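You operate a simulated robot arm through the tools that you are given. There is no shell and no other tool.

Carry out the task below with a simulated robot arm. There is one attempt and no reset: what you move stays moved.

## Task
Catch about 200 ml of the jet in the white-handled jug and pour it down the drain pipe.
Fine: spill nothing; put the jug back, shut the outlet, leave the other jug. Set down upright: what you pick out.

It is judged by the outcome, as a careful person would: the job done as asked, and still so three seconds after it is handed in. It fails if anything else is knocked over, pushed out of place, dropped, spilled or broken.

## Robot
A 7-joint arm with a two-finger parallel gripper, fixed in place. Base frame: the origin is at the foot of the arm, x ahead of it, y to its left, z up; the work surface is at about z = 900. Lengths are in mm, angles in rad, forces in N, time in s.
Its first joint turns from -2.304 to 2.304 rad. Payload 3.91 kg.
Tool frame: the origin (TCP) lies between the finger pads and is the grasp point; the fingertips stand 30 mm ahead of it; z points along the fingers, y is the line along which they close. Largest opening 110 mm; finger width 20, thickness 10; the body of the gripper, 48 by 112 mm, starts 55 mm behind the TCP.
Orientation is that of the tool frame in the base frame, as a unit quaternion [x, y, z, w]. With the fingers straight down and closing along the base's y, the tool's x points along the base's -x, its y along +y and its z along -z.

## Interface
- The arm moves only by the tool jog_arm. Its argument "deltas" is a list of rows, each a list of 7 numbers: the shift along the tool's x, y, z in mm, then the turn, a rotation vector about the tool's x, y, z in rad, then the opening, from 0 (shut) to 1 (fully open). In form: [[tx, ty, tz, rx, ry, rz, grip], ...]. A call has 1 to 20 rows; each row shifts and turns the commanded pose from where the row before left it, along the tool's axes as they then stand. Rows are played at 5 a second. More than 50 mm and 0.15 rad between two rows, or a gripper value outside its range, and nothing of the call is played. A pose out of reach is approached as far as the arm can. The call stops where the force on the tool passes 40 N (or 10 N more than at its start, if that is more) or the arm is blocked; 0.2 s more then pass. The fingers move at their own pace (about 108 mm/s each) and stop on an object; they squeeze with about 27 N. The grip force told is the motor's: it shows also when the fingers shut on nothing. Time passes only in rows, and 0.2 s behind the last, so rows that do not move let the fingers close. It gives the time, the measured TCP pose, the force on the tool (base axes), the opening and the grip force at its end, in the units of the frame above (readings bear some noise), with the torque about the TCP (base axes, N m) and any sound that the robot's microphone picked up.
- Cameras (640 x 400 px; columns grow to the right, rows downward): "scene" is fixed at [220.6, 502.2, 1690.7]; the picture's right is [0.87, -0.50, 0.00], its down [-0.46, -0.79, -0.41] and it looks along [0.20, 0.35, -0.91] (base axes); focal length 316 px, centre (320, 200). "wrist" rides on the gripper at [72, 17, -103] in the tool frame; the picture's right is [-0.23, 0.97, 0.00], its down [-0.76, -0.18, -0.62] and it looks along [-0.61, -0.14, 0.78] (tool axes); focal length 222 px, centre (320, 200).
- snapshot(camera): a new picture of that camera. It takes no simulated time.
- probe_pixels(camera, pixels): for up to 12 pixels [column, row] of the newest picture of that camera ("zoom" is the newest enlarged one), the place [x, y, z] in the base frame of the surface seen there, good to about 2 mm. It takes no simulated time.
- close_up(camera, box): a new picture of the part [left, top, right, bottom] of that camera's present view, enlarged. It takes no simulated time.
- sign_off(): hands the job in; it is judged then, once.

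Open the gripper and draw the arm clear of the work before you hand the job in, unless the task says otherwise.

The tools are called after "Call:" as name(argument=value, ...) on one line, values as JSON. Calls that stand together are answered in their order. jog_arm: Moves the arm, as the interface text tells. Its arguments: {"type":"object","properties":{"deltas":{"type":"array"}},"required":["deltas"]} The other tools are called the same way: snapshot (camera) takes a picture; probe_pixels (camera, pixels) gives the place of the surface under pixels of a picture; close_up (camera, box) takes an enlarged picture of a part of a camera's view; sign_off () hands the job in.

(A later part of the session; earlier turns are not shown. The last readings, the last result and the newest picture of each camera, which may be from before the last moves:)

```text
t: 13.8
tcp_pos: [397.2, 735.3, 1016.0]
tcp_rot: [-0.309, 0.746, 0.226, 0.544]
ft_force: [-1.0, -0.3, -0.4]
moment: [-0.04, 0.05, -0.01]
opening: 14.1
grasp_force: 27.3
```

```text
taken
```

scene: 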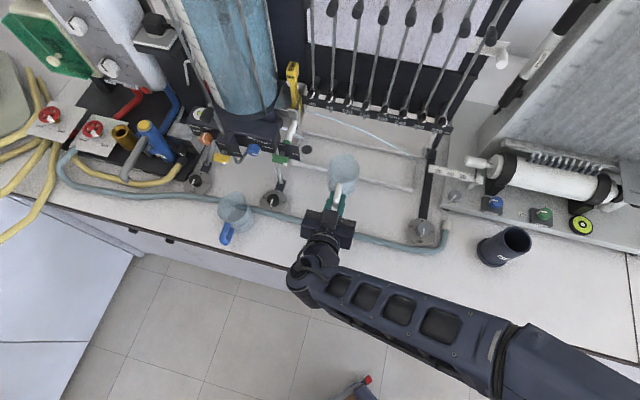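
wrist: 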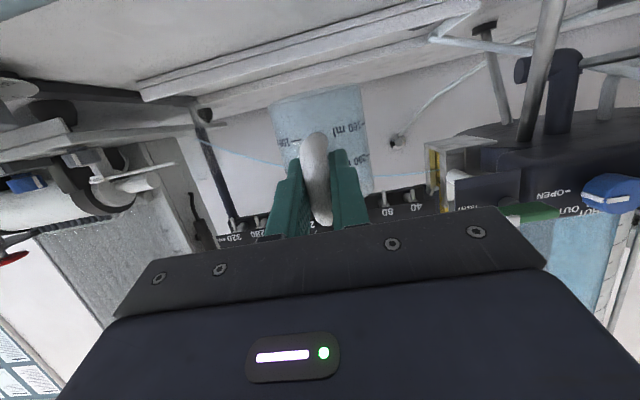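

The jug is in front of the jet, and the forearm stretches right over the bench front edge. I'll probe the jug rim and forearm to confirm heights and clearances.

Call:
close_up(camera="scene", box=[290, 100, 430, 240])

Call:
probe_pixels(camera="scene", pixels=[[340, 280], [400, 300], [460, 330], [520, 340], [310, 275], [345, 288], [330, 222], [348, 232], [320, 245], [343, 157], [331, 175], [357, 170]])

```text
2.86 times, centred on (360, 170) of scene
```

zoom: 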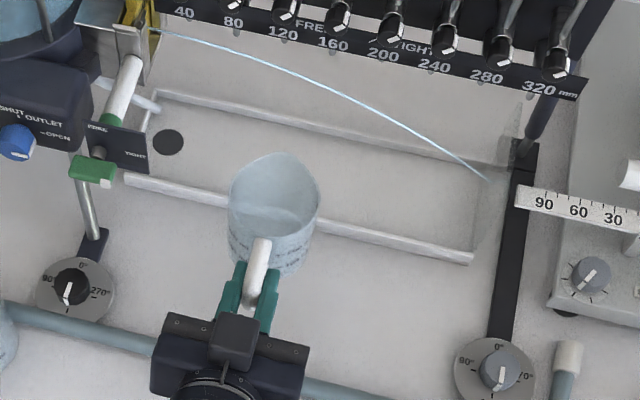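

```text
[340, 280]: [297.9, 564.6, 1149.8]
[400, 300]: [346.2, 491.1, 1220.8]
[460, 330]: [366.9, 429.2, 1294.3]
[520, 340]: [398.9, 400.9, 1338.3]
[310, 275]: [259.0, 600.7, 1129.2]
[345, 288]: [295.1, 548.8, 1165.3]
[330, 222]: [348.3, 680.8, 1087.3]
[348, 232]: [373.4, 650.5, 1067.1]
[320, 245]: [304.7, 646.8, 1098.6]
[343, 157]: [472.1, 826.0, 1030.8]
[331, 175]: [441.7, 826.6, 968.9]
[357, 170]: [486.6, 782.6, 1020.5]
```

The jug rim centre is where expected and everything is clear. I'll lower 15 mm (rim ≈1030) and slide forward under the jet at x≈140, where the jet is at ≥1047.

Call:
jog_arm(deltas=[[14.3, 0, 4.6, 0, 0, 0, 0], [-8.8, 0, 27.1, 0, 0, 0, 0], [-8.8, 0, 27.1, 0, 0, 0, 0], [-8.8, 0, 27.1, 0, 0, 0, 0], [-8.8, 0, 27.1, 0, 0, 0, 0], [0, 0, 0, 0, 0, 0, 0], [0, 0, 0, 0, 0, 0, 0]])

Call:
snapshot(camera="wrist")

Call:
close_up(camera="scene", box=[290, 80, 430, 220])

```text
t: 15.4
tcp_pos: [477.1, 810.1, 997.6]
tcp_rot: [-0.31, 0.746, 0.226, 0.544]
ft_force: [-0.5, 0.1, 0.7]
moment: [-0.06, 0.05, -0.01]
opening: 14.2
grasp_force: 27.2
```

```text
taken
```

wrist: 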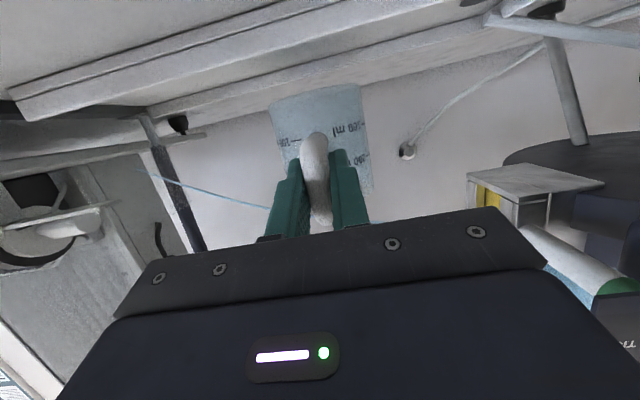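

```text
2.86 times, centred on (360, 150) of scene
```

zoom: 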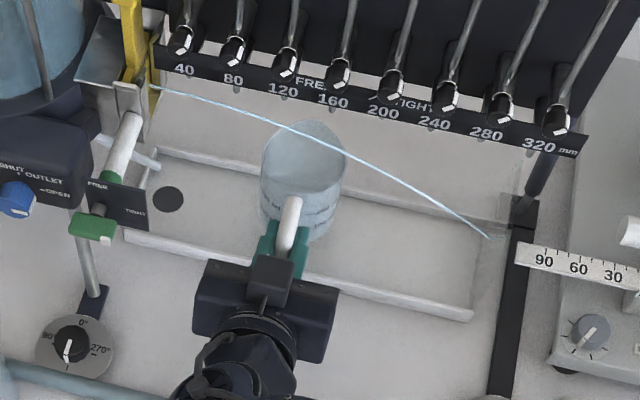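

The jug is under the jet, which still passes unbroken over the rim to the splash plate. I'll take a few force readings as an empty-jug baseline before moving into the jet.

Call:
jog_arm(deltas=[[0, 0, 0, 0, 0, 0, 0]])

Call:
jog_arm(deltas=[[0, 0, 0, 0, 0, 0, 0]])

Call:
jog_arm(deltas=[[0, 0, 0, 0, 0, 0, 0]])

Call:
jog_arm(deltas=[[0, 0, 0, 0, 0, 0, 0]])

```text
t: 15.8
tcp_pos: [478.3, 810.0, 999.9]
tcp_rot: [-0.31, 0.746, 0.227, 0.544]
ft_force: [0.3, -0.5, -1.1]
moment: [-0.02, 0.01, -0.01]
opening: 14.0
grasp_force: 27.1
```

```text
t: 16.2
tcp_pos: [477.3, 811.3, 999.8]
tcp_rot: [-0.31, 0.747, 0.226, 0.543]
ft_force: [0.2, -0.9, -1.4]
moment: [-0.04, 0.0, -0.01]
opening: 14.1
grasp_force: 26.8
```

```text
t: 16.6
tcp_pos: [477.0, 811.3, 998.9]
tcp_rot: [-0.31, 0.746, 0.226, 0.544]
ft_force: [-0.2, 0.9, -1.3]
moment: [-0.05, 0.04, 0.02]
opening: 14.0
grasp_force: 26.7
```

```text
t: 17.0
tcp_pos: [477.8, 810.7, 998.1]
tcp_rot: [-0.31, 0.746, 0.226, 0.544]
ft_force: [0.3, 0.6, -0.9]
moment: [-0.01, 0.01, 0.04]
opening: 14.0
grasp_force: 27.1
```

Force noise is ~0.8 N but torque noise is only ~0.02 N·m, so torque plus the 200 ml mark will gauge the fill. I'll move downstream 60 mm and up ~9 mm into the jet, and check after a short moment.

Call:
jog_arm(deltas=[[-3.25, -20, 0.3, 0, 0, 0, 0], [-3.25, -20, 0.3, 0, 0, 0, 0], [-3.25, -20, 0.3, 0, 0, 0, 0], [0, 0, 0, 0, 0, 0, 0]])

Call:
close_up(camera="scene", box=[320, 80, 440, 200])

Call:
close_up(camera="wrist", box=[240, 60, 400, 240])

```text
t: 18.0
tcp_pos: [521.7, 772.5, 1009.4]
tcp_rot: [-0.309, 0.747, 0.225, 0.544]
ft_force: [-1.2, -0.8, -0.6]
moment: [-0.04, 0.01, 0.02]
opening: 13.9
grasp_force: 26.8
```

```text
3.33 times, centred on (380, 140) of scene
```

zoom: 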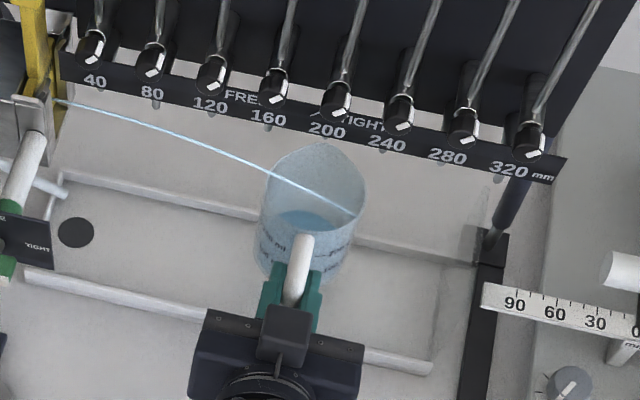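

```text
2.22 times, centred on (320, 150) of wrist
```

zoom: 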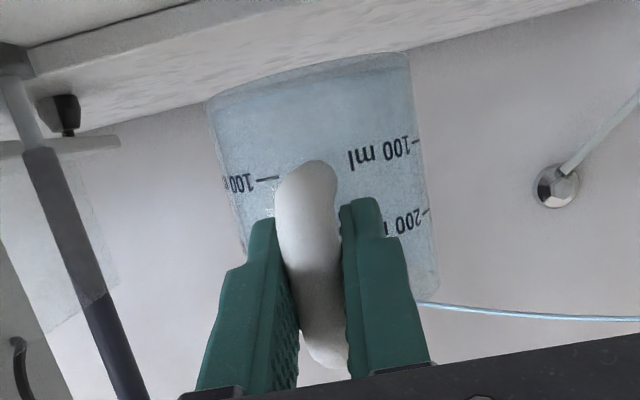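

The jet now ends inside the jug and a small blue water patch is visible at its bottom. I'll hold for about 1 s more and look again to gauge the flow rate.

Call:
jog_arm(deltas=[[0, 0, 0, 0, 0, 0, 0], [0, 0, 0, 0, 0, 0, 0], [0, 0, 0, 0, 0, 0, 0], [0, 0, 0, 0, 0, 0, 0]])

Call:
close_up(camera="scene", box=[340, 120, 400, 180])

Call:
close_up(camera="wrist", box=[270, 70, 370, 170])

```text
t: 19.0
tcp_pos: [522.0, 771.8, 1008.8]
tcp_rot: [-0.31, 0.746, 0.226, 0.544]
ft_force: [-0.1, -0.1, -1.2]
moment: [-0.02, 0.07, 0.0]
opening: 14.4
grasp_force: 26.8
```

```text
6.67 times, centred on (370, 150) of scene
```

zoom: 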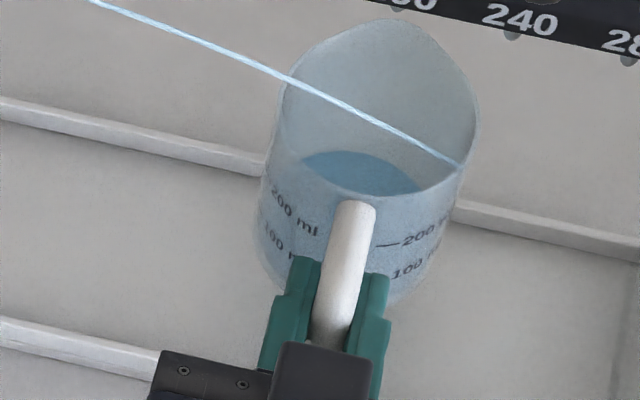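

```text
4.00 times, centred on (320, 120) of wrist
```

zoom: 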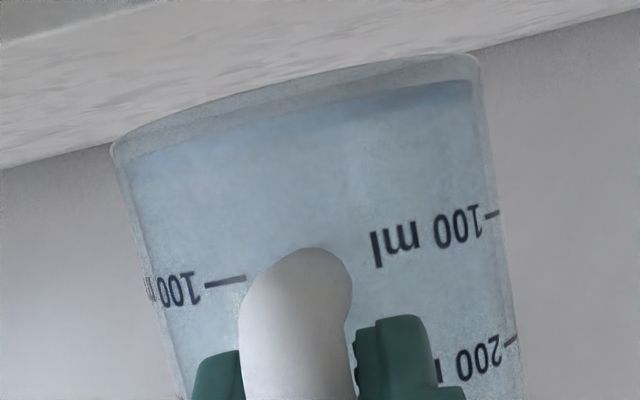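

Water is collecting: the blue surface shows at zoom (350,170). I'll probe the surface height to compute the level while no time passes.

Call:
close_up(camera="scene", box=[345, 130, 395, 170])

Call:
probe_pixels(camera="zoom", pixels=[[290, 225], [320, 230], [350, 235], [310, 210], [340, 215], [370, 240], [280, 215], [390, 245]])

```text
10.00 times, centred on (370, 150) of scene
```

zoom: 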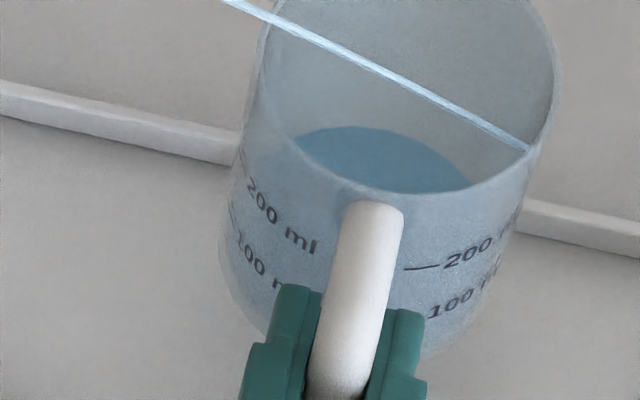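

```text
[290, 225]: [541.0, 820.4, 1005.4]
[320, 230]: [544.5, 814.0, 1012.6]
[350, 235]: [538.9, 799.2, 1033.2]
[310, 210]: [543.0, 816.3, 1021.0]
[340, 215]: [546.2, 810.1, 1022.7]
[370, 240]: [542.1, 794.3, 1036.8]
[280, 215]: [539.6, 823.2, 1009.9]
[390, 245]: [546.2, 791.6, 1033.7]
```

Those pixels hit the wall and handle; the water patch lies at zoom rows 130–190. I'll probe there.

Call:
probe_pixels(camera="zoom", pixels=[[350, 150], [380, 160], [410, 165], [430, 175], [380, 130], [360, 175], [400, 185], [320, 140], [380, 110], [400, 80]])

```text
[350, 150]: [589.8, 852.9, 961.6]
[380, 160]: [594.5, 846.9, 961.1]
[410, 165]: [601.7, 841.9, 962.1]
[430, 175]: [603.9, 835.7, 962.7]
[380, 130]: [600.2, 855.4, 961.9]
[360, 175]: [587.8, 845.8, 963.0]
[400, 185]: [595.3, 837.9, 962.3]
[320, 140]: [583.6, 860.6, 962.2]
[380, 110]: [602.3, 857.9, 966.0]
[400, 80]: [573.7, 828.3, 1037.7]
```

The water surface is at z≈962 with the jug floor at ~955, i.e. ~25 ml after ~1.3 s. I'll hold for 4 s more and measure again.

Call:
jog_arm(deltas=[[0, 0, 0, 0, 0, 0, 0], [0, 0, 0, 0, 0, 0, 0], [0, 0, 0, 0, 0, 0, 0], [0, 0, 0, 0, 0, 0, 0], [0, 0, 0, 0, 0, 0, 0], [0, 0, 0, 0, 0, 0, 0], [0, 0, 0, 0, 0, 0, 0], [0, 0, 0, 0, 0, 0, 0], [0, 0, 0, 0, 0, 0, 0], [0, 0, 0, 0, 0, 0, 0], [0, 0, 0, 0, 0, 0, 0], [0, 0, 0, 0, 0, 0, 0], [0, 0, 0, 0, 0, 0, 0], [0, 0, 0, 0, 0, 0, 0], [0, 0, 0, 0, 0, 0, 0], [0, 0, 0, 0, 0, 0, 0], [0, 0, 0, 0, 0, 0, 0], [0, 0, 0, 0, 0, 0, 0], [0, 0, 0, 0, 0, 0, 0]])

Call:
close_up(camera="scene", box=[345, 130, 395, 170])

Call:
probe_pixels(camera="zoom", pixels=[[350, 150], [380, 160], [410, 165], [430, 175], [380, 130], [360, 175], [400, 185], [320, 140], [380, 110], [410, 120]])

Call:
close_up(camera="wrist", box=[270, 70, 370, 170])

```text
t: 23.0
tcp_pos: [522.6, 771.3, 1010.4]
tcp_rot: [-0.31, 0.746, 0.227, 0.544]
ft_force: [0.7, -0.2, -1.6]
moment: [-0.04, 0.05, 0.01]
opening: 14.1
grasp_force: 27.3
```

```text
10.00 times, centred on (370, 150) of scene
```

zoom: 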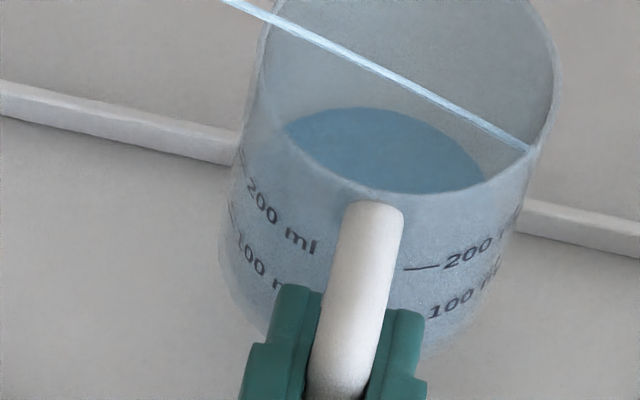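

```text
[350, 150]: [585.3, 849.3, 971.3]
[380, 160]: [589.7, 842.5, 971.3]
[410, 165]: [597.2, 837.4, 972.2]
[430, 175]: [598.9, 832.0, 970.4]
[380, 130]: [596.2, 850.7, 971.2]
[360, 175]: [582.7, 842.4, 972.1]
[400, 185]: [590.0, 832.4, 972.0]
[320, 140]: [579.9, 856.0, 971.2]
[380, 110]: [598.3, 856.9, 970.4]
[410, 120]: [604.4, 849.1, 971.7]
```

```text
4.00 times, centred on (320, 120) of wrist
```

zoom: 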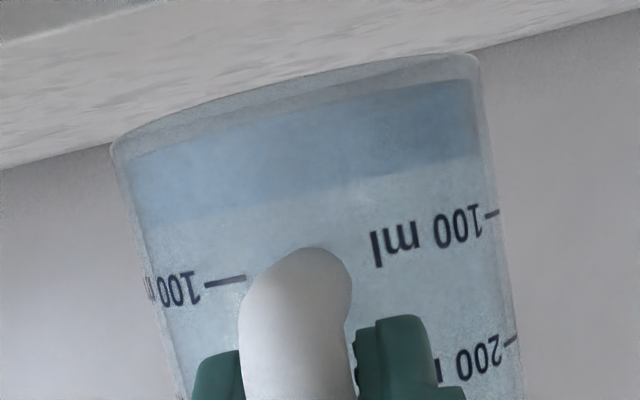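

The level rises 2.33 mm/s (~9.7 ml/s) and reads about 54 ml against the marks. I'll hold for 8 s more in two calls and re-measure.

Call:
jog_arm(deltas=[[0, 0, 0, 0, 0, 0, 0], [0, 0, 0, 0, 0, 0, 0], [0, 0, 0, 0, 0, 0, 0], [0, 0, 0, 0, 0, 0, 0], [0, 0, 0, 0, 0, 0, 0], [0, 0, 0, 0, 0, 0, 0], [0, 0, 0, 0, 0, 0, 0], [0, 0, 0, 0, 0, 0, 0], [0, 0, 0, 0, 0, 0, 0], [0, 0, 0, 0, 0, 0, 0], [0, 0, 0, 0, 0, 0, 0], [0, 0, 0, 0, 0, 0, 0], [0, 0, 0, 0, 0, 0, 0], [0, 0, 0, 0, 0, 0, 0], [0, 0, 0, 0, 0, 0, 0], [0, 0, 0, 0, 0, 0, 0], [0, 0, 0, 0, 0, 0, 0], [0, 0, 0, 0, 0, 0, 0], [0, 0, 0, 0, 0, 0, 0]])

Call:
jog_arm(deltas=[[0, 0, 0, 0, 0, 0, 0], [0, 0, 0, 0, 0, 0, 0], [0, 0, 0, 0, 0, 0, 0], [0, 0, 0, 0, 0, 0, 0], [0, 0, 0, 0, 0, 0, 0], [0, 0, 0, 0, 0, 0, 0], [0, 0, 0, 0, 0, 0, 0], [0, 0, 0, 0, 0, 0, 0], [0, 0, 0, 0, 0, 0, 0], [0, 0, 0, 0, 0, 0, 0], [0, 0, 0, 0, 0, 0, 0], [0, 0, 0, 0, 0, 0, 0], [0, 0, 0, 0, 0, 0, 0], [0, 0, 0, 0, 0, 0, 0], [0, 0, 0, 0, 0, 0, 0], [0, 0, 0, 0, 0, 0, 0], [0, 0, 0, 0, 0, 0, 0], [0, 0, 0, 0, 0, 0, 0], [0, 0, 0, 0, 0, 0, 0]])

Call:
close_up(camera="scene", box=[345, 130, 395, 170])

Call:
probe_pixels(camera="zoom", pixels=[[350, 150], [380, 160], [410, 165], [430, 175], [380, 130], [360, 175], [400, 185], [320, 140], [380, 110], [410, 120]])

Call:
close_up(camera="wrist", box=[270, 70, 370, 170])

```text
t: 27.0
tcp_pos: [522.7, 772.4, 1008.7]
tcp_rot: [-0.309, 0.746, 0.226, 0.544]
ft_force: [0.5, -0.6, -1.5]
moment: [-0.07, 0.09, -0.01]
opening: 14.2
grasp_force: 27.5
```

```text
t: 31.0
tcp_pos: [521.9, 771.5, 1010.3]
tcp_rot: [-0.31, 0.746, 0.226, 0.544]
ft_force: [-0.4, -0.2, -2.1]
moment: [-0.09, 0.08, 0.03]
opening: 14.6
grasp_force: 27.0
```

```text
10.00 times, centred on (370, 150) of scene
```

zoom: 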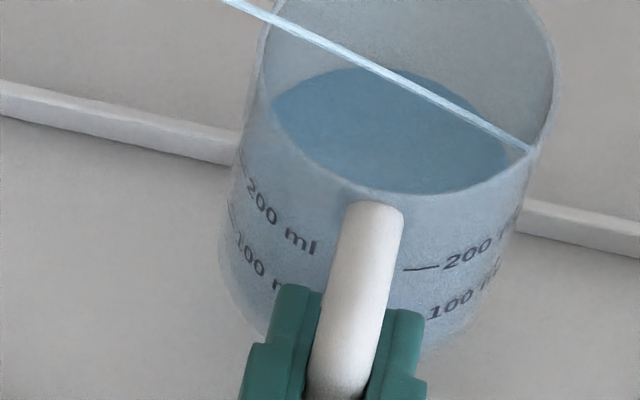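

```text
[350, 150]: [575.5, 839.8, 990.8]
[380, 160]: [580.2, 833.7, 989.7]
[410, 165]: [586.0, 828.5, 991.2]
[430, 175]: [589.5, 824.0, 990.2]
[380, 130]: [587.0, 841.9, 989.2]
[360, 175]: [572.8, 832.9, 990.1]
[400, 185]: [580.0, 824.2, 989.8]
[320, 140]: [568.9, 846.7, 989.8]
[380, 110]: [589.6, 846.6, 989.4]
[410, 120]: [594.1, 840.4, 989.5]
```

```text
4.00 times, centred on (320, 120) of wrist
```

zoom: 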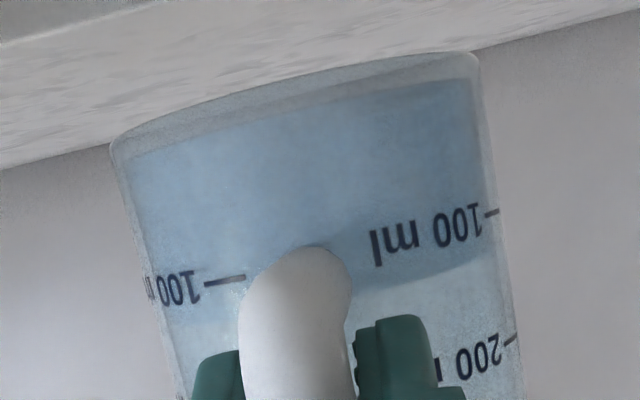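

The level is at z≈990, ≈138 ml against the marks, rising steadily at ~10.4 ml/s. I'll hold 4 s more and check before withdrawing.

Call:
jog_arm(deltas=[[0, 0, 0, 0, 0, 0, 0], [0, 0, 0, 0, 0, 0, 0], [0, 0, 0, 0, 0, 0, 0], [0, 0, 0, 0, 0, 0, 0], [0, 0, 0, 0, 0, 0, 0], [0, 0, 0, 0, 0, 0, 0], [0, 0, 0, 0, 0, 0, 0], [0, 0, 0, 0, 0, 0, 0], [0, 0, 0, 0, 0, 0, 0], [0, 0, 0, 0, 0, 0, 0], [0, 0, 0, 0, 0, 0, 0], [0, 0, 0, 0, 0, 0, 0], [0, 0, 0, 0, 0, 0, 0], [0, 0, 0, 0, 0, 0, 0], [0, 0, 0, 0, 0, 0, 0], [0, 0, 0, 0, 0, 0, 0], [0, 0, 0, 0, 0, 0, 0], [0, 0, 0, 0, 0, 0, 0], [0, 0, 0, 0, 0, 0, 0]])

Call:
close_up(camera="scene", box=[345, 130, 395, 170])

Call:
probe_pixels(camera="zoom", pixels=[[350, 150], [380, 160], [410, 165], [430, 175], [380, 130], [360, 175], [400, 185], [320, 140], [380, 110], [410, 120]])

Call:
close_up(camera="wrist", box=[270, 80, 390, 200])

```text
t: 35.0
tcp_pos: [521.9, 771.8, 1009.7]
tcp_rot: [-0.31, 0.746, 0.226, 0.544]
ft_force: [-0.2, -0.2, -2.6]
moment: [-0.09, 0.11, 0.0]
opening: 14.0
grasp_force: 26.9
```

```text
10.00 times, centred on (370, 150) of scene
```

zoom: 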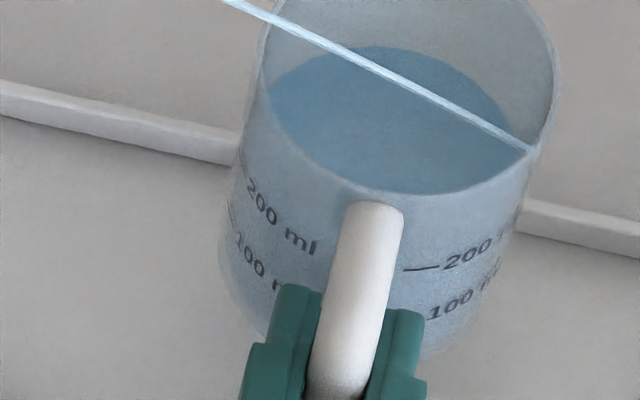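

```text
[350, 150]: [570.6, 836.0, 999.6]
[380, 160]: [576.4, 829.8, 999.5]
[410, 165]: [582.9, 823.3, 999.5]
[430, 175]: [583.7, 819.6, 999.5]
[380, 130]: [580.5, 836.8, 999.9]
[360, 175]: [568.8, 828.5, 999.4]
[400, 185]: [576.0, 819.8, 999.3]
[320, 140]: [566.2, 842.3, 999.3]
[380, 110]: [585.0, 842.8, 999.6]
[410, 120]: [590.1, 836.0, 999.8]
```

```text
3.33 times, centred on (330, 140) of wrist
```

zoom: 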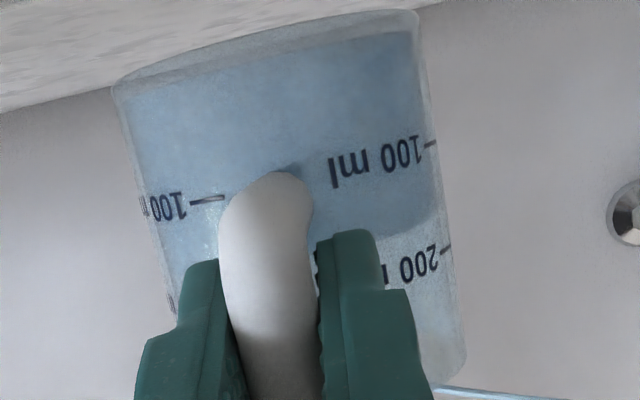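

About 178 ml at t=35.0. I'll hold 1.6 s more (to ~200 ml) and then withdraw upstream and slightly down, so the jet again passes cleanly over the rim.

Call:
jog_arm(deltas=[[0, 0, 0, 0, 0, 0, 0], [0, 0, 0, 0, 0, 0, 0], [0, 0, 0, 0, 0, 0, 0], [0, 0, 0, 0, 0, 0, 0], [0, 0, 0, 0, 0, 0, 0], [0, 0, 0, 0, 0, 0, 0], [0, 0, 0, 0, 0, 0, 0], [0, 0, 0, 0, 0, 0, 0], [2.85, 20, 0.9, 0, 0, 0, 0], [2.85, 20, 0.9, 0, 0, 0, 0], [2.85, 20, 0.9, 0, 0, 0, 0], [0, 0, 0, 0, 0, 0, 0]])

Call:
close_up(camera="scene", box=[290, 80, 430, 220])

Call:
close_up(camera="wrist", box=[270, 80, 390, 200])

```text
t: 37.6
tcp_pos: [478.8, 816.1, 1000.7]
tcp_rot: [-0.31, 0.747, 0.226, 0.544]
ft_force: [-0.4, -1.0, -2.5]
moment: [-0.1, 0.09, -0.01]
opening: 14.3
grasp_force: 27.6
```

```text
2.86 times, centred on (360, 150) of scene
```

zoom: 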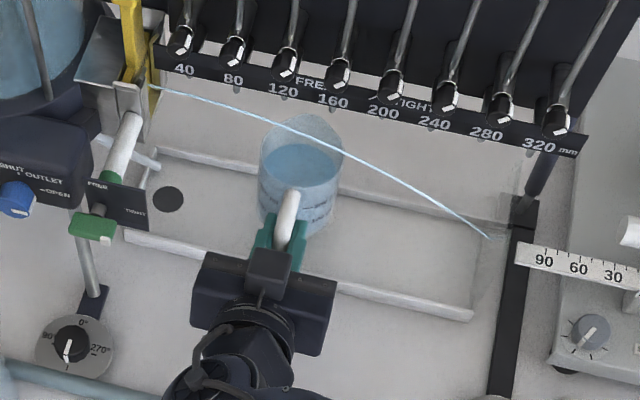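

```text
3.33 times, centred on (330, 140) of wrist
```

zoom: 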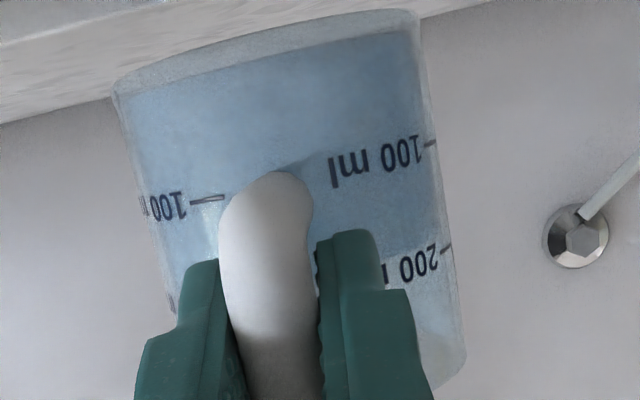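

The level reads right at the 200 ml mark and the jet again flies clear to the splash plate. I'll withdraw toward the robot slowly, staying under the jet, then raise the jug.

Call:
jog_arm(deltas=[[3.1, 0, -9.5, 0, 0, 0, 0], [5.9, 0, -18.1, 0, 0, 0, 0], [5.9, 0, -18.1, 0, 0, 0, 0], [5.9, 0, -18.1, 0, 0, 0, 0], [5.9, 0, -18.1, 0, 0, 0, 0], [5.9, 0, -18.1, 0, 0, 0, 0], [3.1, 0, -9.5, 0, 0, 0, 0], [-9.5, 0, -3.1, 0, 0, 0, 0], [-14.3, 0, -4.6, 0, 0, 0, 0], [-14.3, 0, -4.6, 0, 0, 0, 0], [-14.3, 0, -4.6, 0, 0, 0, 0], [-14.3, 0, -4.6, 0, 0, 0, 0], [-14.3, 0, -4.6, 0, 0, 0, 0], [-9.5, 0, -3.1, 0, 0, 0, 0], [0, 0, 0, 0, 0, 0, 0]])

Call:
snapshot(camera="scene")

Call:
snapshot(camera="wrist")

```text
t: 40.8
tcp_pos: [398.1, 734.4, 1094.7]
tcp_rot: [-0.31, 0.747, 0.227, 0.543]
ft_force: [-0.2, 0.4, -2.6]
moment: [-0.11, 0.08, 0.01]
opening: 14.2
grasp_force: 27.2
```

```text
taken
```

scene: 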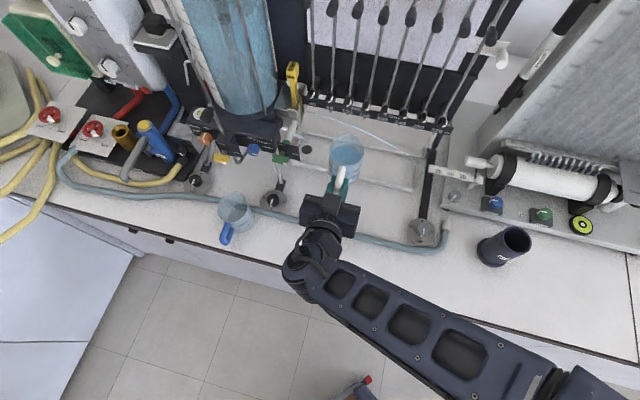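

```text
taken
```

wrist: 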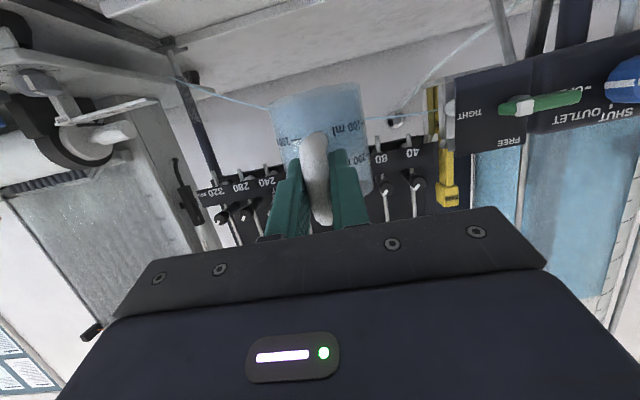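

200 ml is safely out of the jet, and the torque agrees (~2 N at 78 mm). I'll carry the jug level at this height (base ≈1038, above the pipe rim 1013) across toward the drain pipe at (702,459), then turn to azimuth 33°.

Call:
jog_arm(deltas=[[1.07, -12.8, -3.3, 0, 0, 0, 0], [2.14, -25.6, -6.6, 0, 0, 0, 0], [2.14, -25.6, -6.6, 0, 0, 0, 0], [2.14, -25.6, -6.6, 0, 0, 0, 0], [2.14, -25.6, -6.6, 0, 0, 0, 0], [2.14, -25.6, -6.6, 0, 0, 0, 0], [2.14, -25.6, -6.6, 0, 0, 0, 0], [2.14, -25.6, -6.6, 0, 0, 0, 0], [2.14, -25.6, -6.6, 0, 0, 0, 0], [2.14, -25.6, -6.6, 0, 0, 0, 0], [2.14, -25.6, -6.6, 0, 0, 0, 0], [2.14, -25.6, -6.6, 0, 0, 0, 0], [2.14, -25.6, -6.6, 0, 0, 0, 0], [2.14, -25.6, -6.6, 0, 0, 0, 0], [2.14, -25.6, -6.6, 0, 0, 0, 0], [1.07, -12.8, -3.3, 0, 0, 0, 0], [0, 0, 0, 0, 0, 0, 0], [0, 0, 0, 0, 0, 0, 0]])

Call:
snapshot(camera="scene")

Call:
snapshot(camera="wrist")

```text
t: 44.6
tcp_pos: [597.1, 390.2, 1095.7]
tcp_rot: [-0.31, 0.746, 0.226, 0.544]
ft_force: [0.6, 0.2, -3.0]
moment: [-0.1, 0.13, 0.02]
opening: 14.3
grasp_force: 27.3
```

```text
taken
```

scene: 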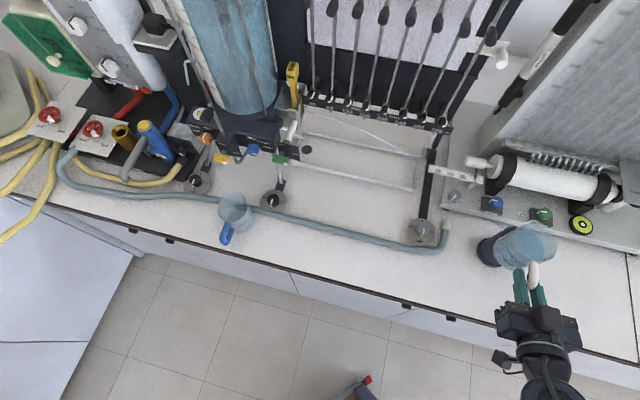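

```text
taken
```

wrist: 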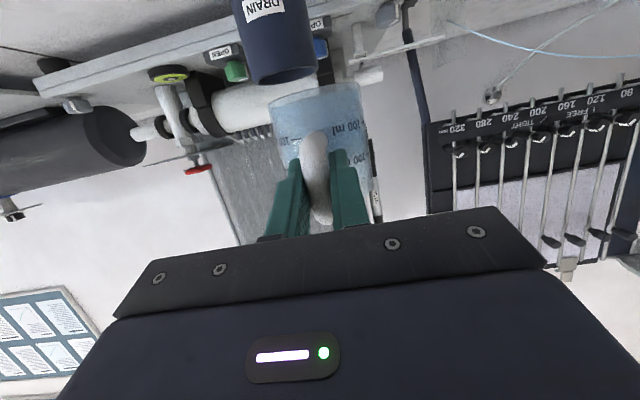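

The jug is beside the pipe, level. I'll turn to azimuth 33° in place and check where the spout ends up.

Call:
jog_arm(deltas=[[0, 0, 0, 0.05, 0, 0.0162, 0], [0, 0, 0, 0.05, 0, 0.0162, 0], [0, 0, 0, 0.05, 0, 0.0162, 0], [0, 0, 0, 0.05, 0, 0.0162, 0], [0, 0, 0, 0, 0, 0, 0]])

Call:
close_up(camera="scene", box=[470, 200, 580, 300])

Call:
snapshot(camera="wrist")

```text
t: 45.8
tcp_pos: [595.3, 391.7, 1094.1]
tcp_rot: [-0.23, 0.775, 0.168, 0.564]
ft_force: [0.0, 0.6, -1.6]
moment: [-0.07, 0.17, 0.0]
opening: 14.5
grasp_force: 27.0
```

```text
4.00 times, centred on (525, 250) of scene
```

zoom: 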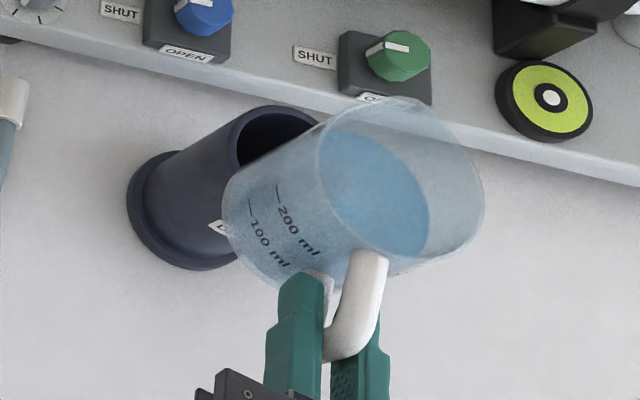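

```text
taken
```

wrist: 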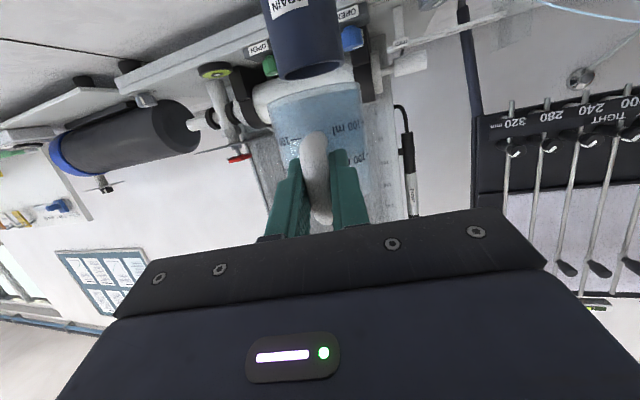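

The rim and spout appear near their expected places. I'll zoom closer on the rim to see exactly where the spout lip points relative to the handle.

Call:
close_up(camera="scene", box=[515, 215, 575, 275])

Call:
close_up(camera="wrist", box=[240, 50, 400, 150])

```text
6.67 times, centred on (545, 245) of scene
```

zoom: 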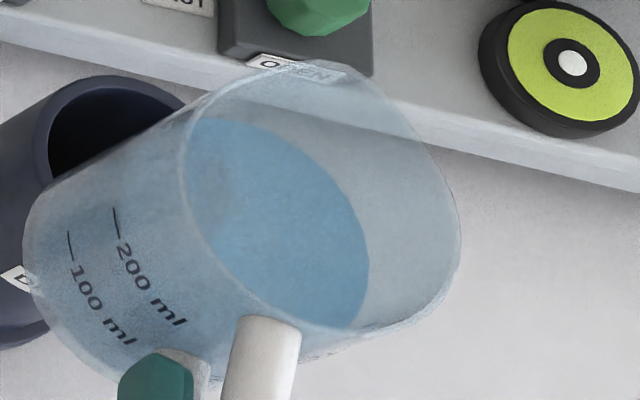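

```text
4.00 times, centred on (320, 100) of wrist
```

zoom: 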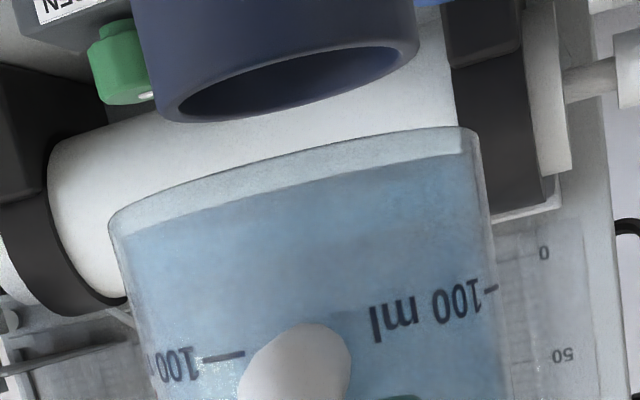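

The rim outline isn't a clean circle, so I need to find the spout for certain. I'll magnify the rim halves.

Call:
close_up(camera="scene", box=[538, 218, 568, 248])

Call:
close_up(camera="scene", box=[550, 240, 590, 270])

Call:
close_up(camera="scene", box=[530, 215, 590, 275])

Call:
probe_pixels(camera="zoom", pixels=[[355, 290], [348, 220], [330, 170], [290, 120], [240, 80], [180, 65], [120, 75], [320, 315], [280, 335], [220, 330], [95, 150], [110, 220]])

```text
13.33 times, centred on (553, 233) of scene
```

zoom: 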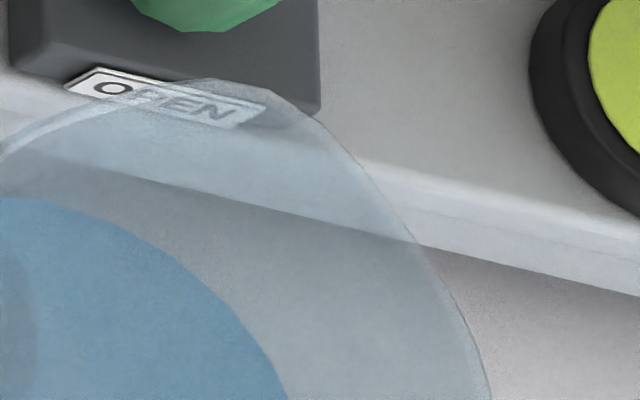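

```text
13.33 times, centred on (570, 255) of scene
```

zoom: 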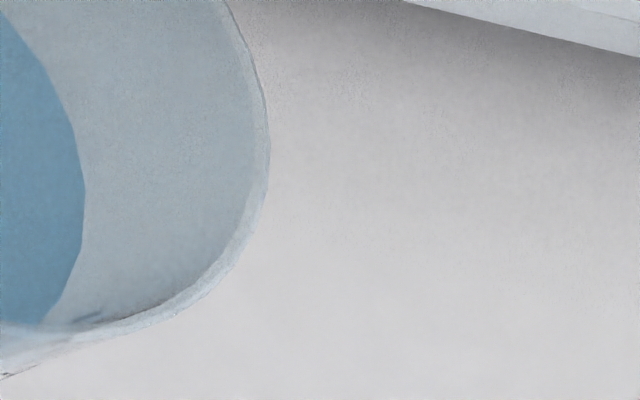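

```text
6.67 times, centred on (560, 245) of scene
```

zoom: 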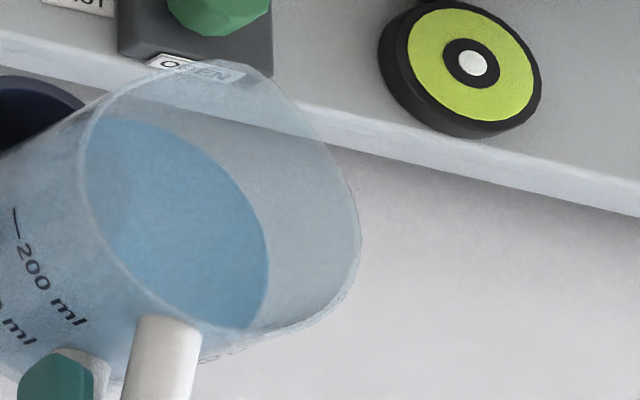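

```text
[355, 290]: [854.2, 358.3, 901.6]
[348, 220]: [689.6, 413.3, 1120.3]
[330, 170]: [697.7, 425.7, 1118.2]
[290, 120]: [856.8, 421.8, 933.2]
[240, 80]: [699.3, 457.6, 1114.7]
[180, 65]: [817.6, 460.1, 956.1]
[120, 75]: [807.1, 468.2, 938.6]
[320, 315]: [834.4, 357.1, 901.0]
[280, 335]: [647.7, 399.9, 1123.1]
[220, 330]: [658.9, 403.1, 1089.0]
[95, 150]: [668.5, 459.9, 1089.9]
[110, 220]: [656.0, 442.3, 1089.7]
```

The spout lip is opposite the handle, at about (699,458), directly over the pipe mouth. I'll begin tilting 24° in small steps with the lip held over the pipe and coming lower; the water should stay below the lip until ~31°.

Call:
jog_arm(deltas=[[-1.79, 0, -6.47, 0, 0.0698, 0, 0], [-3.17, 0, -2.3, 0, 0.0698, 0, 0], [-3.35, 0, -2.02, 0, 0.0698, 0, 0], [-2.55, 0, -1.17, 0, 0.0698, 0, 0], [-1.16, 0, 0.29, 0, 0.0698, 0, 0], [0.82, 0, 2.53, 0, 0.0698, 0, 0], [0, 0, 0, 0, 0, 0, 0]])

Call:
close_up(camera="scene", box=[480, 200, 590, 300])

Call:
snapshot(camera="wrist")

```text
t: 47.4
tcp_pos: [592.2, 386.5, 1107.2]
tcp_rot: [-0.259, 0.876, 0.116, 0.391]
ft_force: [-0.2, 0.7, -2.7]
moment: [-0.06, 0.1, -0.03]
opening: 14.3
grasp_force: 27.1
```

```text
4.00 times, centred on (535, 250) of scene
```

zoom: 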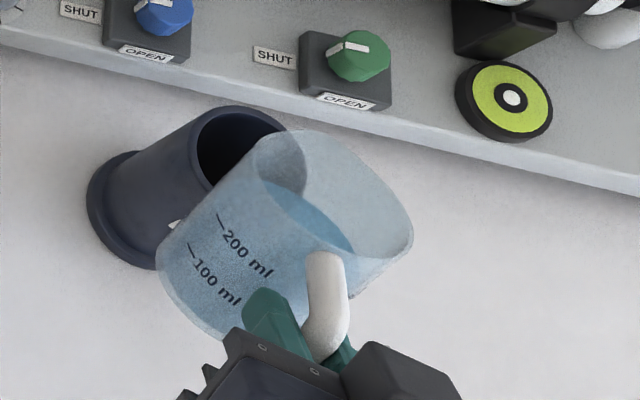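

```text
taken
```

wrist: 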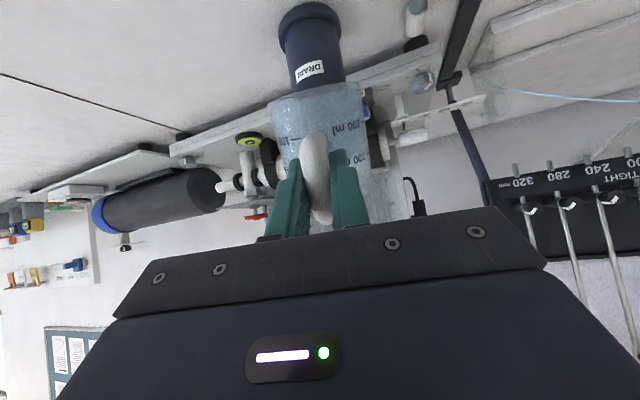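

The jug is tilted 24° with no pouring yet. I'll zoom in on the lip to confirm it's centred over the pipe mouth.

Call:
close_up(camera="scene", box=[500, 218, 560, 268])

Call:
probe_pixels(camera="zoom", pixels=[[280, 125], [270, 120], [260, 130], [300, 125], [230, 170], [330, 140], [400, 190], [460, 260], [440, 330], [240, 210], [300, 250], [200, 130]])

Call:
close_up(camera="wrist", box=[240, 0, 400, 150])

```text
8.00 times, centred on (530, 243) of scene
```

zoom: 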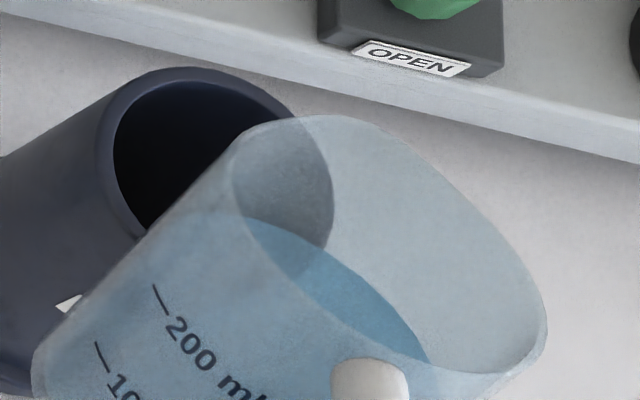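

```text
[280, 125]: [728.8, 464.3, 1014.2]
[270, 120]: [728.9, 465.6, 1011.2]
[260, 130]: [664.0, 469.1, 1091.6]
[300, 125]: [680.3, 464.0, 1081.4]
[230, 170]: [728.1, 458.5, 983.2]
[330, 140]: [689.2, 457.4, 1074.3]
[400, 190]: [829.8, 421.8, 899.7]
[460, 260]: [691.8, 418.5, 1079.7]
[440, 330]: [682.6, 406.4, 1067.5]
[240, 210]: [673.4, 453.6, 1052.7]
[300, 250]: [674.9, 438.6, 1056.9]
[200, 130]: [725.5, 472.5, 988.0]
```

```text
2.67 times, centred on (320, 75) of wrist
```

zoom: 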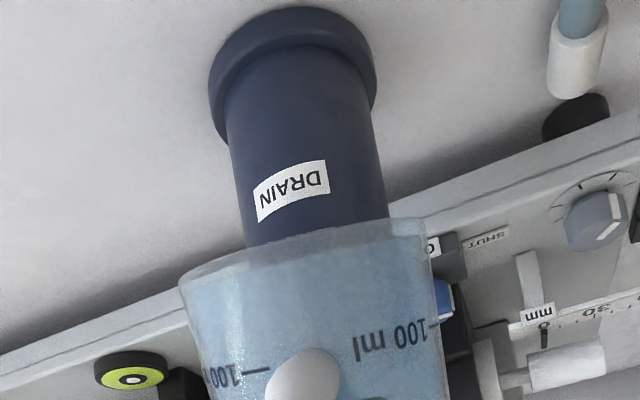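

The lip is at about fwd 829, z≈1074, close to centred over the pipe. I'll tilt on to 36° at the same pace, then slow to 1° per row up to 44°, keeping the lip above the pipe and lowering it.

Call:
jog_arm(deltas=[[-6.8, 0, 1.22, 0, 0.0698, 0, 0], [-3.1, 0, 1.18, 0, 0.0698, 0, 0], [-4.12, 0, 0.74, 0, 0.0698, 0, 0], [-1.26, 0, 0.03, 0, 0.01745, 0, 0], [-1.26, 0, 0.03, 0, 0.01745, 0, 0], [-1.26, 0, 0.03, 0, 0.01745, 0, 0], [-1.26, 0, 0.03, 0, 0.01745, 0, 0], [-1.45, 0, -0.13, 0, 0.01745, 0, 0], [-1.45, 0, -0.13, 0, 0.01745, 0, 0]])

Call:
close_up(camera="scene", box=[500, 218, 560, 268])

Call:
close_up(camera="wrist", box=[240, 0, 400, 150])

```text
t: 49.4
tcp_pos: [607.7, 397.6, 1120.1]
tcp_rot: [-0.274, 0.926, 0.075, 0.249]
ft_force: [0.0, -0.6, -2.8]
moment: [-0.08, 0.1, 0.01]
opening: 14.2
grasp_force: 27.4
```

```text
8.00 times, centred on (530, 243) of scene
```

zoom: 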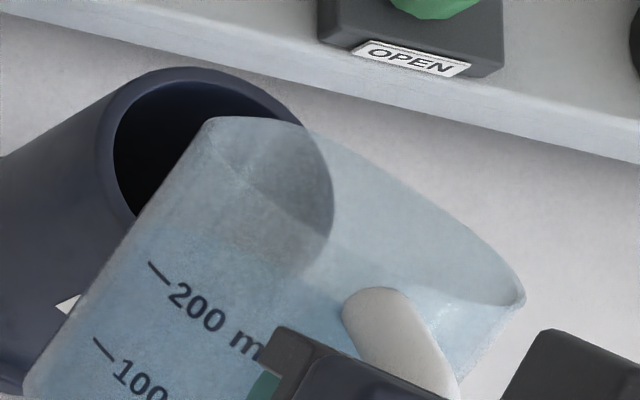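

```text
2.67 times, centred on (320, 75) of wrist
```

zoom: 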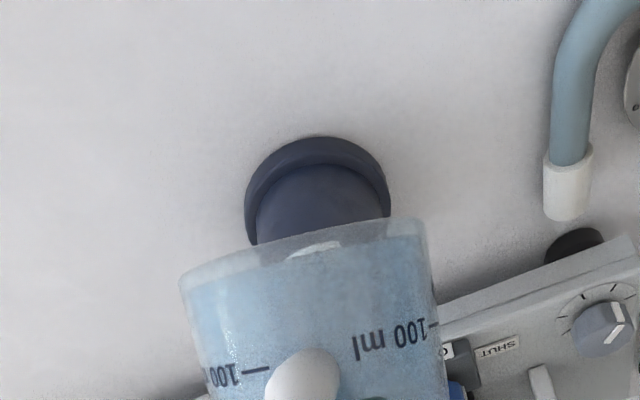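

Tilt is 42° and water is near but not over the lip. I'll probe the rim edge to verify the lip's actual place before starting the flow.

Call:
close_up(camera="scene", box=[510, 225, 545, 250])

Call:
probe_pixels(camera="zoom", pixels=[[180, 135], [200, 150], [250, 150], [300, 150], [340, 155], [380, 180], [420, 200], [470, 230], [300, 200], [350, 200], [250, 200], [320, 260]])

```text
16.00 times, centred on (528, 238) of scene
```

zoom: 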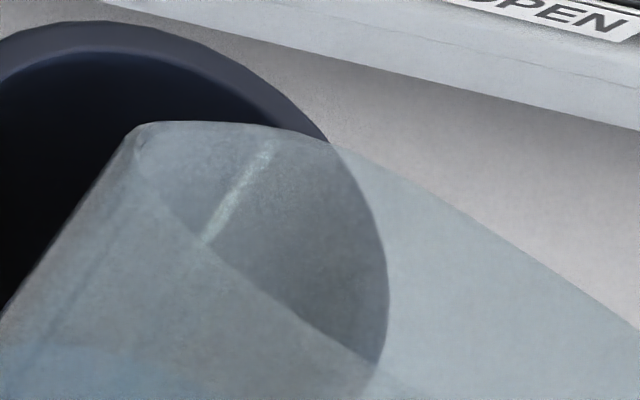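

```text
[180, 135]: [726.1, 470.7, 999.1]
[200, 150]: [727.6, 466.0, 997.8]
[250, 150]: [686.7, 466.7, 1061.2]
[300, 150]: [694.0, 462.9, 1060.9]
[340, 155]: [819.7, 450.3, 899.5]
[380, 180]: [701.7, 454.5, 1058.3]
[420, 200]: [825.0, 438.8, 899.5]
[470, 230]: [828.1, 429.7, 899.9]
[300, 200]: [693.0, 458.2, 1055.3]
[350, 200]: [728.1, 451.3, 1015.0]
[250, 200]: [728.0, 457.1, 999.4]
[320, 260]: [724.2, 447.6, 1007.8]
```

The lip is at fwd ≈837, z ≈1057, almost exactly over the pipe axis. I'll nudge back 4 mm and down 3 mm to allow for forward throw, while tilting slowly to 48°.

Call:
jog_arm(deltas=[[-0.63, 0, 0, 0, 0.01745, 0, 0], [-0.63, 0, 0, 0, 0.01745, 0, 0], [-0.81, 0, -0.2, 0, 0.01745, 0, 0], [-0.81, 0, -0.2, 0, 0.01745, 0, 0], [-0.81, 0, -0.2, 0, 0.01745, 0, 0], [-0.81, 0, -0.2, 0, 0.01745, 0, 0]])

Call:
close_up(camera="scene", box=[500, 218, 560, 268])

Call:
close_up(camera="wrist", box=[240, 0, 400, 150])

```text
t: 50.8
tcp_pos: [610.0, 398.8, 1123.9]
tcp_rot: [-0.277, 0.938, 0.06, 0.201]
ft_force: [-0.1, 0.1, -3.4]
moment: [-0.04, 0.05, -0.01]
opening: 14.2
grasp_force: 26.8
```

```text
8.00 times, centred on (530, 243) of scene
```

zoom: 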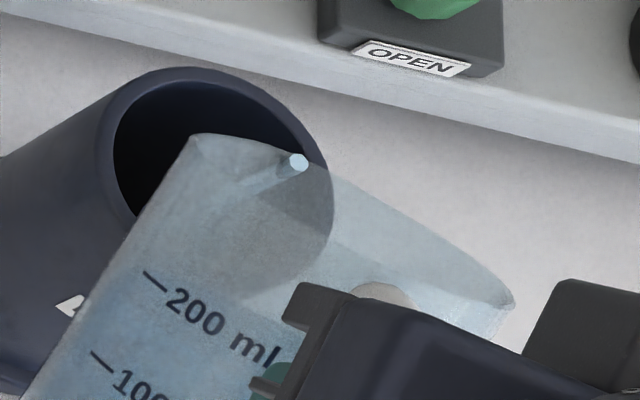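

```text
2.67 times, centred on (320, 75) of wrist
```

zoom: 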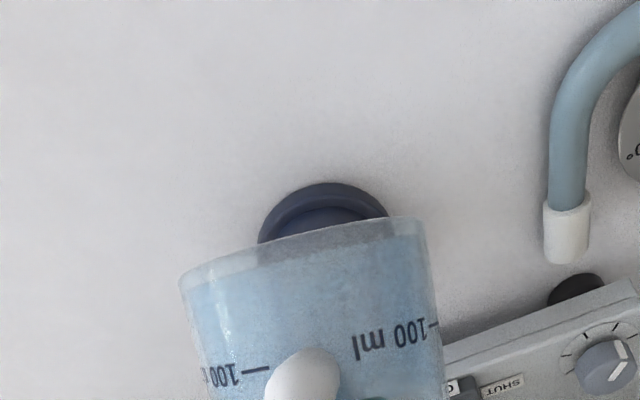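

Pouring has begun, with the drop at the lip over the pipe mouth at (698,453). I'll keep tilting at 1° per row to 56°.

Call:
jog_arm(deltas=[[-1.66, 0, -0.3, 0, 0.01745, 0, 0], [-1.66, 0, -0.3, 0, 0.01745, 0, 0], [-1.66, 0, -0.3, 0, 0.01745, 0, 0], [-1.66, 0, -0.3, 0, 0.01745, 0, 0], [-1.72, 0, -0.28, 0, 0.01745, 0, 0], [-1.72, 0, -0.28, 0, 0.01745, 0, 0], [-1.72, 0, -0.28, 0, 0.01745, 0, 0], [-1.72, 0, -0.28, 0, 0.01745, 0, 0]])

Call:
close_up(camera="scene", box=[500, 218, 560, 268])

Call:
close_up(camera="wrist", box=[240, 0, 400, 150])

```text
t: 52.6
tcp_pos: [620.6, 404.8, 1129.7]
tcp_rot: [-0.281, 0.949, 0.041, 0.134]
ft_force: [0.5, -0.8, -1.4]
moment: [-0.01, 0.08, 0.0]
opening: 14.1
grasp_force: 27.1
```

```text
8.00 times, centred on (530, 243) of scene
```

zoom: 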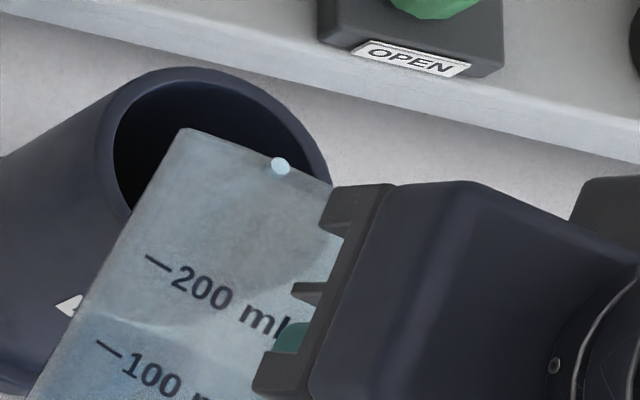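

```text
2.67 times, centred on (320, 75) of wrist
```

zoom: 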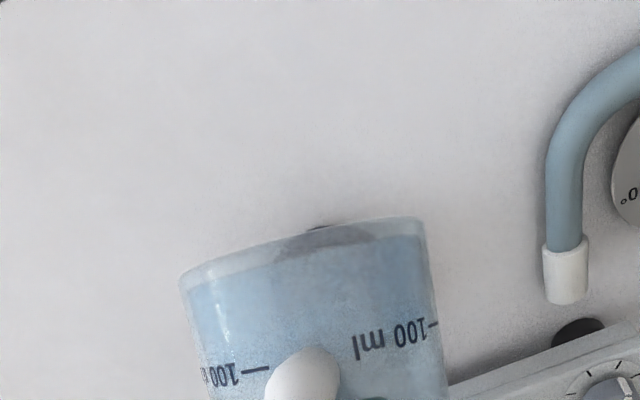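

The stream leaves the lip at about (696,454), still within the pipe mouth. Continuing at 1° per row to 66°.

Call:
jog_arm(deltas=[[-1.83, 0, -0.52, 0, 0.01745, 0, 0], [-1.83, 0, -0.52, 0, 0.01745, 0, 0], [-1.83, 0, -0.52, 0, 0.01745, 0, 0], [-1.83, 0, -0.52, 0, 0.01745, 0, 0], [-1.84, 0, -0.35, 0, 0.01745, 0, 0], [-1.84, 0, -0.35, 0, 0.01745, 0, 0], [-1.84, 0, -0.35, 0, 0.01745, 0, 0], [-1.84, 0, -0.35, 0, 0.01745, 0, 0], [-1.84, 0, -0.35, 0, 0.01745, 0, 0], [-1.84, 0, -0.35, 0, 0.01745, 0, 0]])

Call:
close_up(camera="scene", box=[500, 218, 560, 268])

Call:
snapshot(camera="wrist")

```text
t: 54.8
tcp_pos: [636.0, 415.5, 1137.2]
tcp_rot: [-0.284, 0.957, 0.016, 0.052]
ft_force: [-0.5, -0.3, -1.7]
moment: [-0.03, 0.02, 0.02]
opening: 14.2
grasp_force: 27.0
```

```text
8.00 times, centred on (530, 243) of scene
```

zoom: 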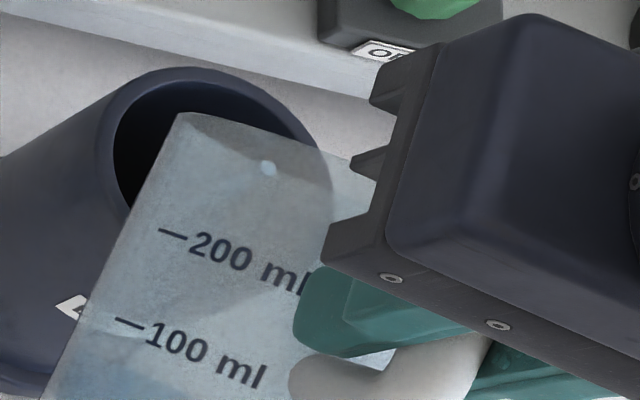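

```text
taken
```

wrist: 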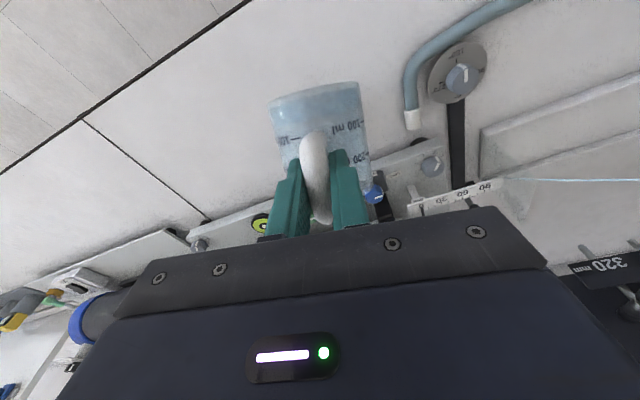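

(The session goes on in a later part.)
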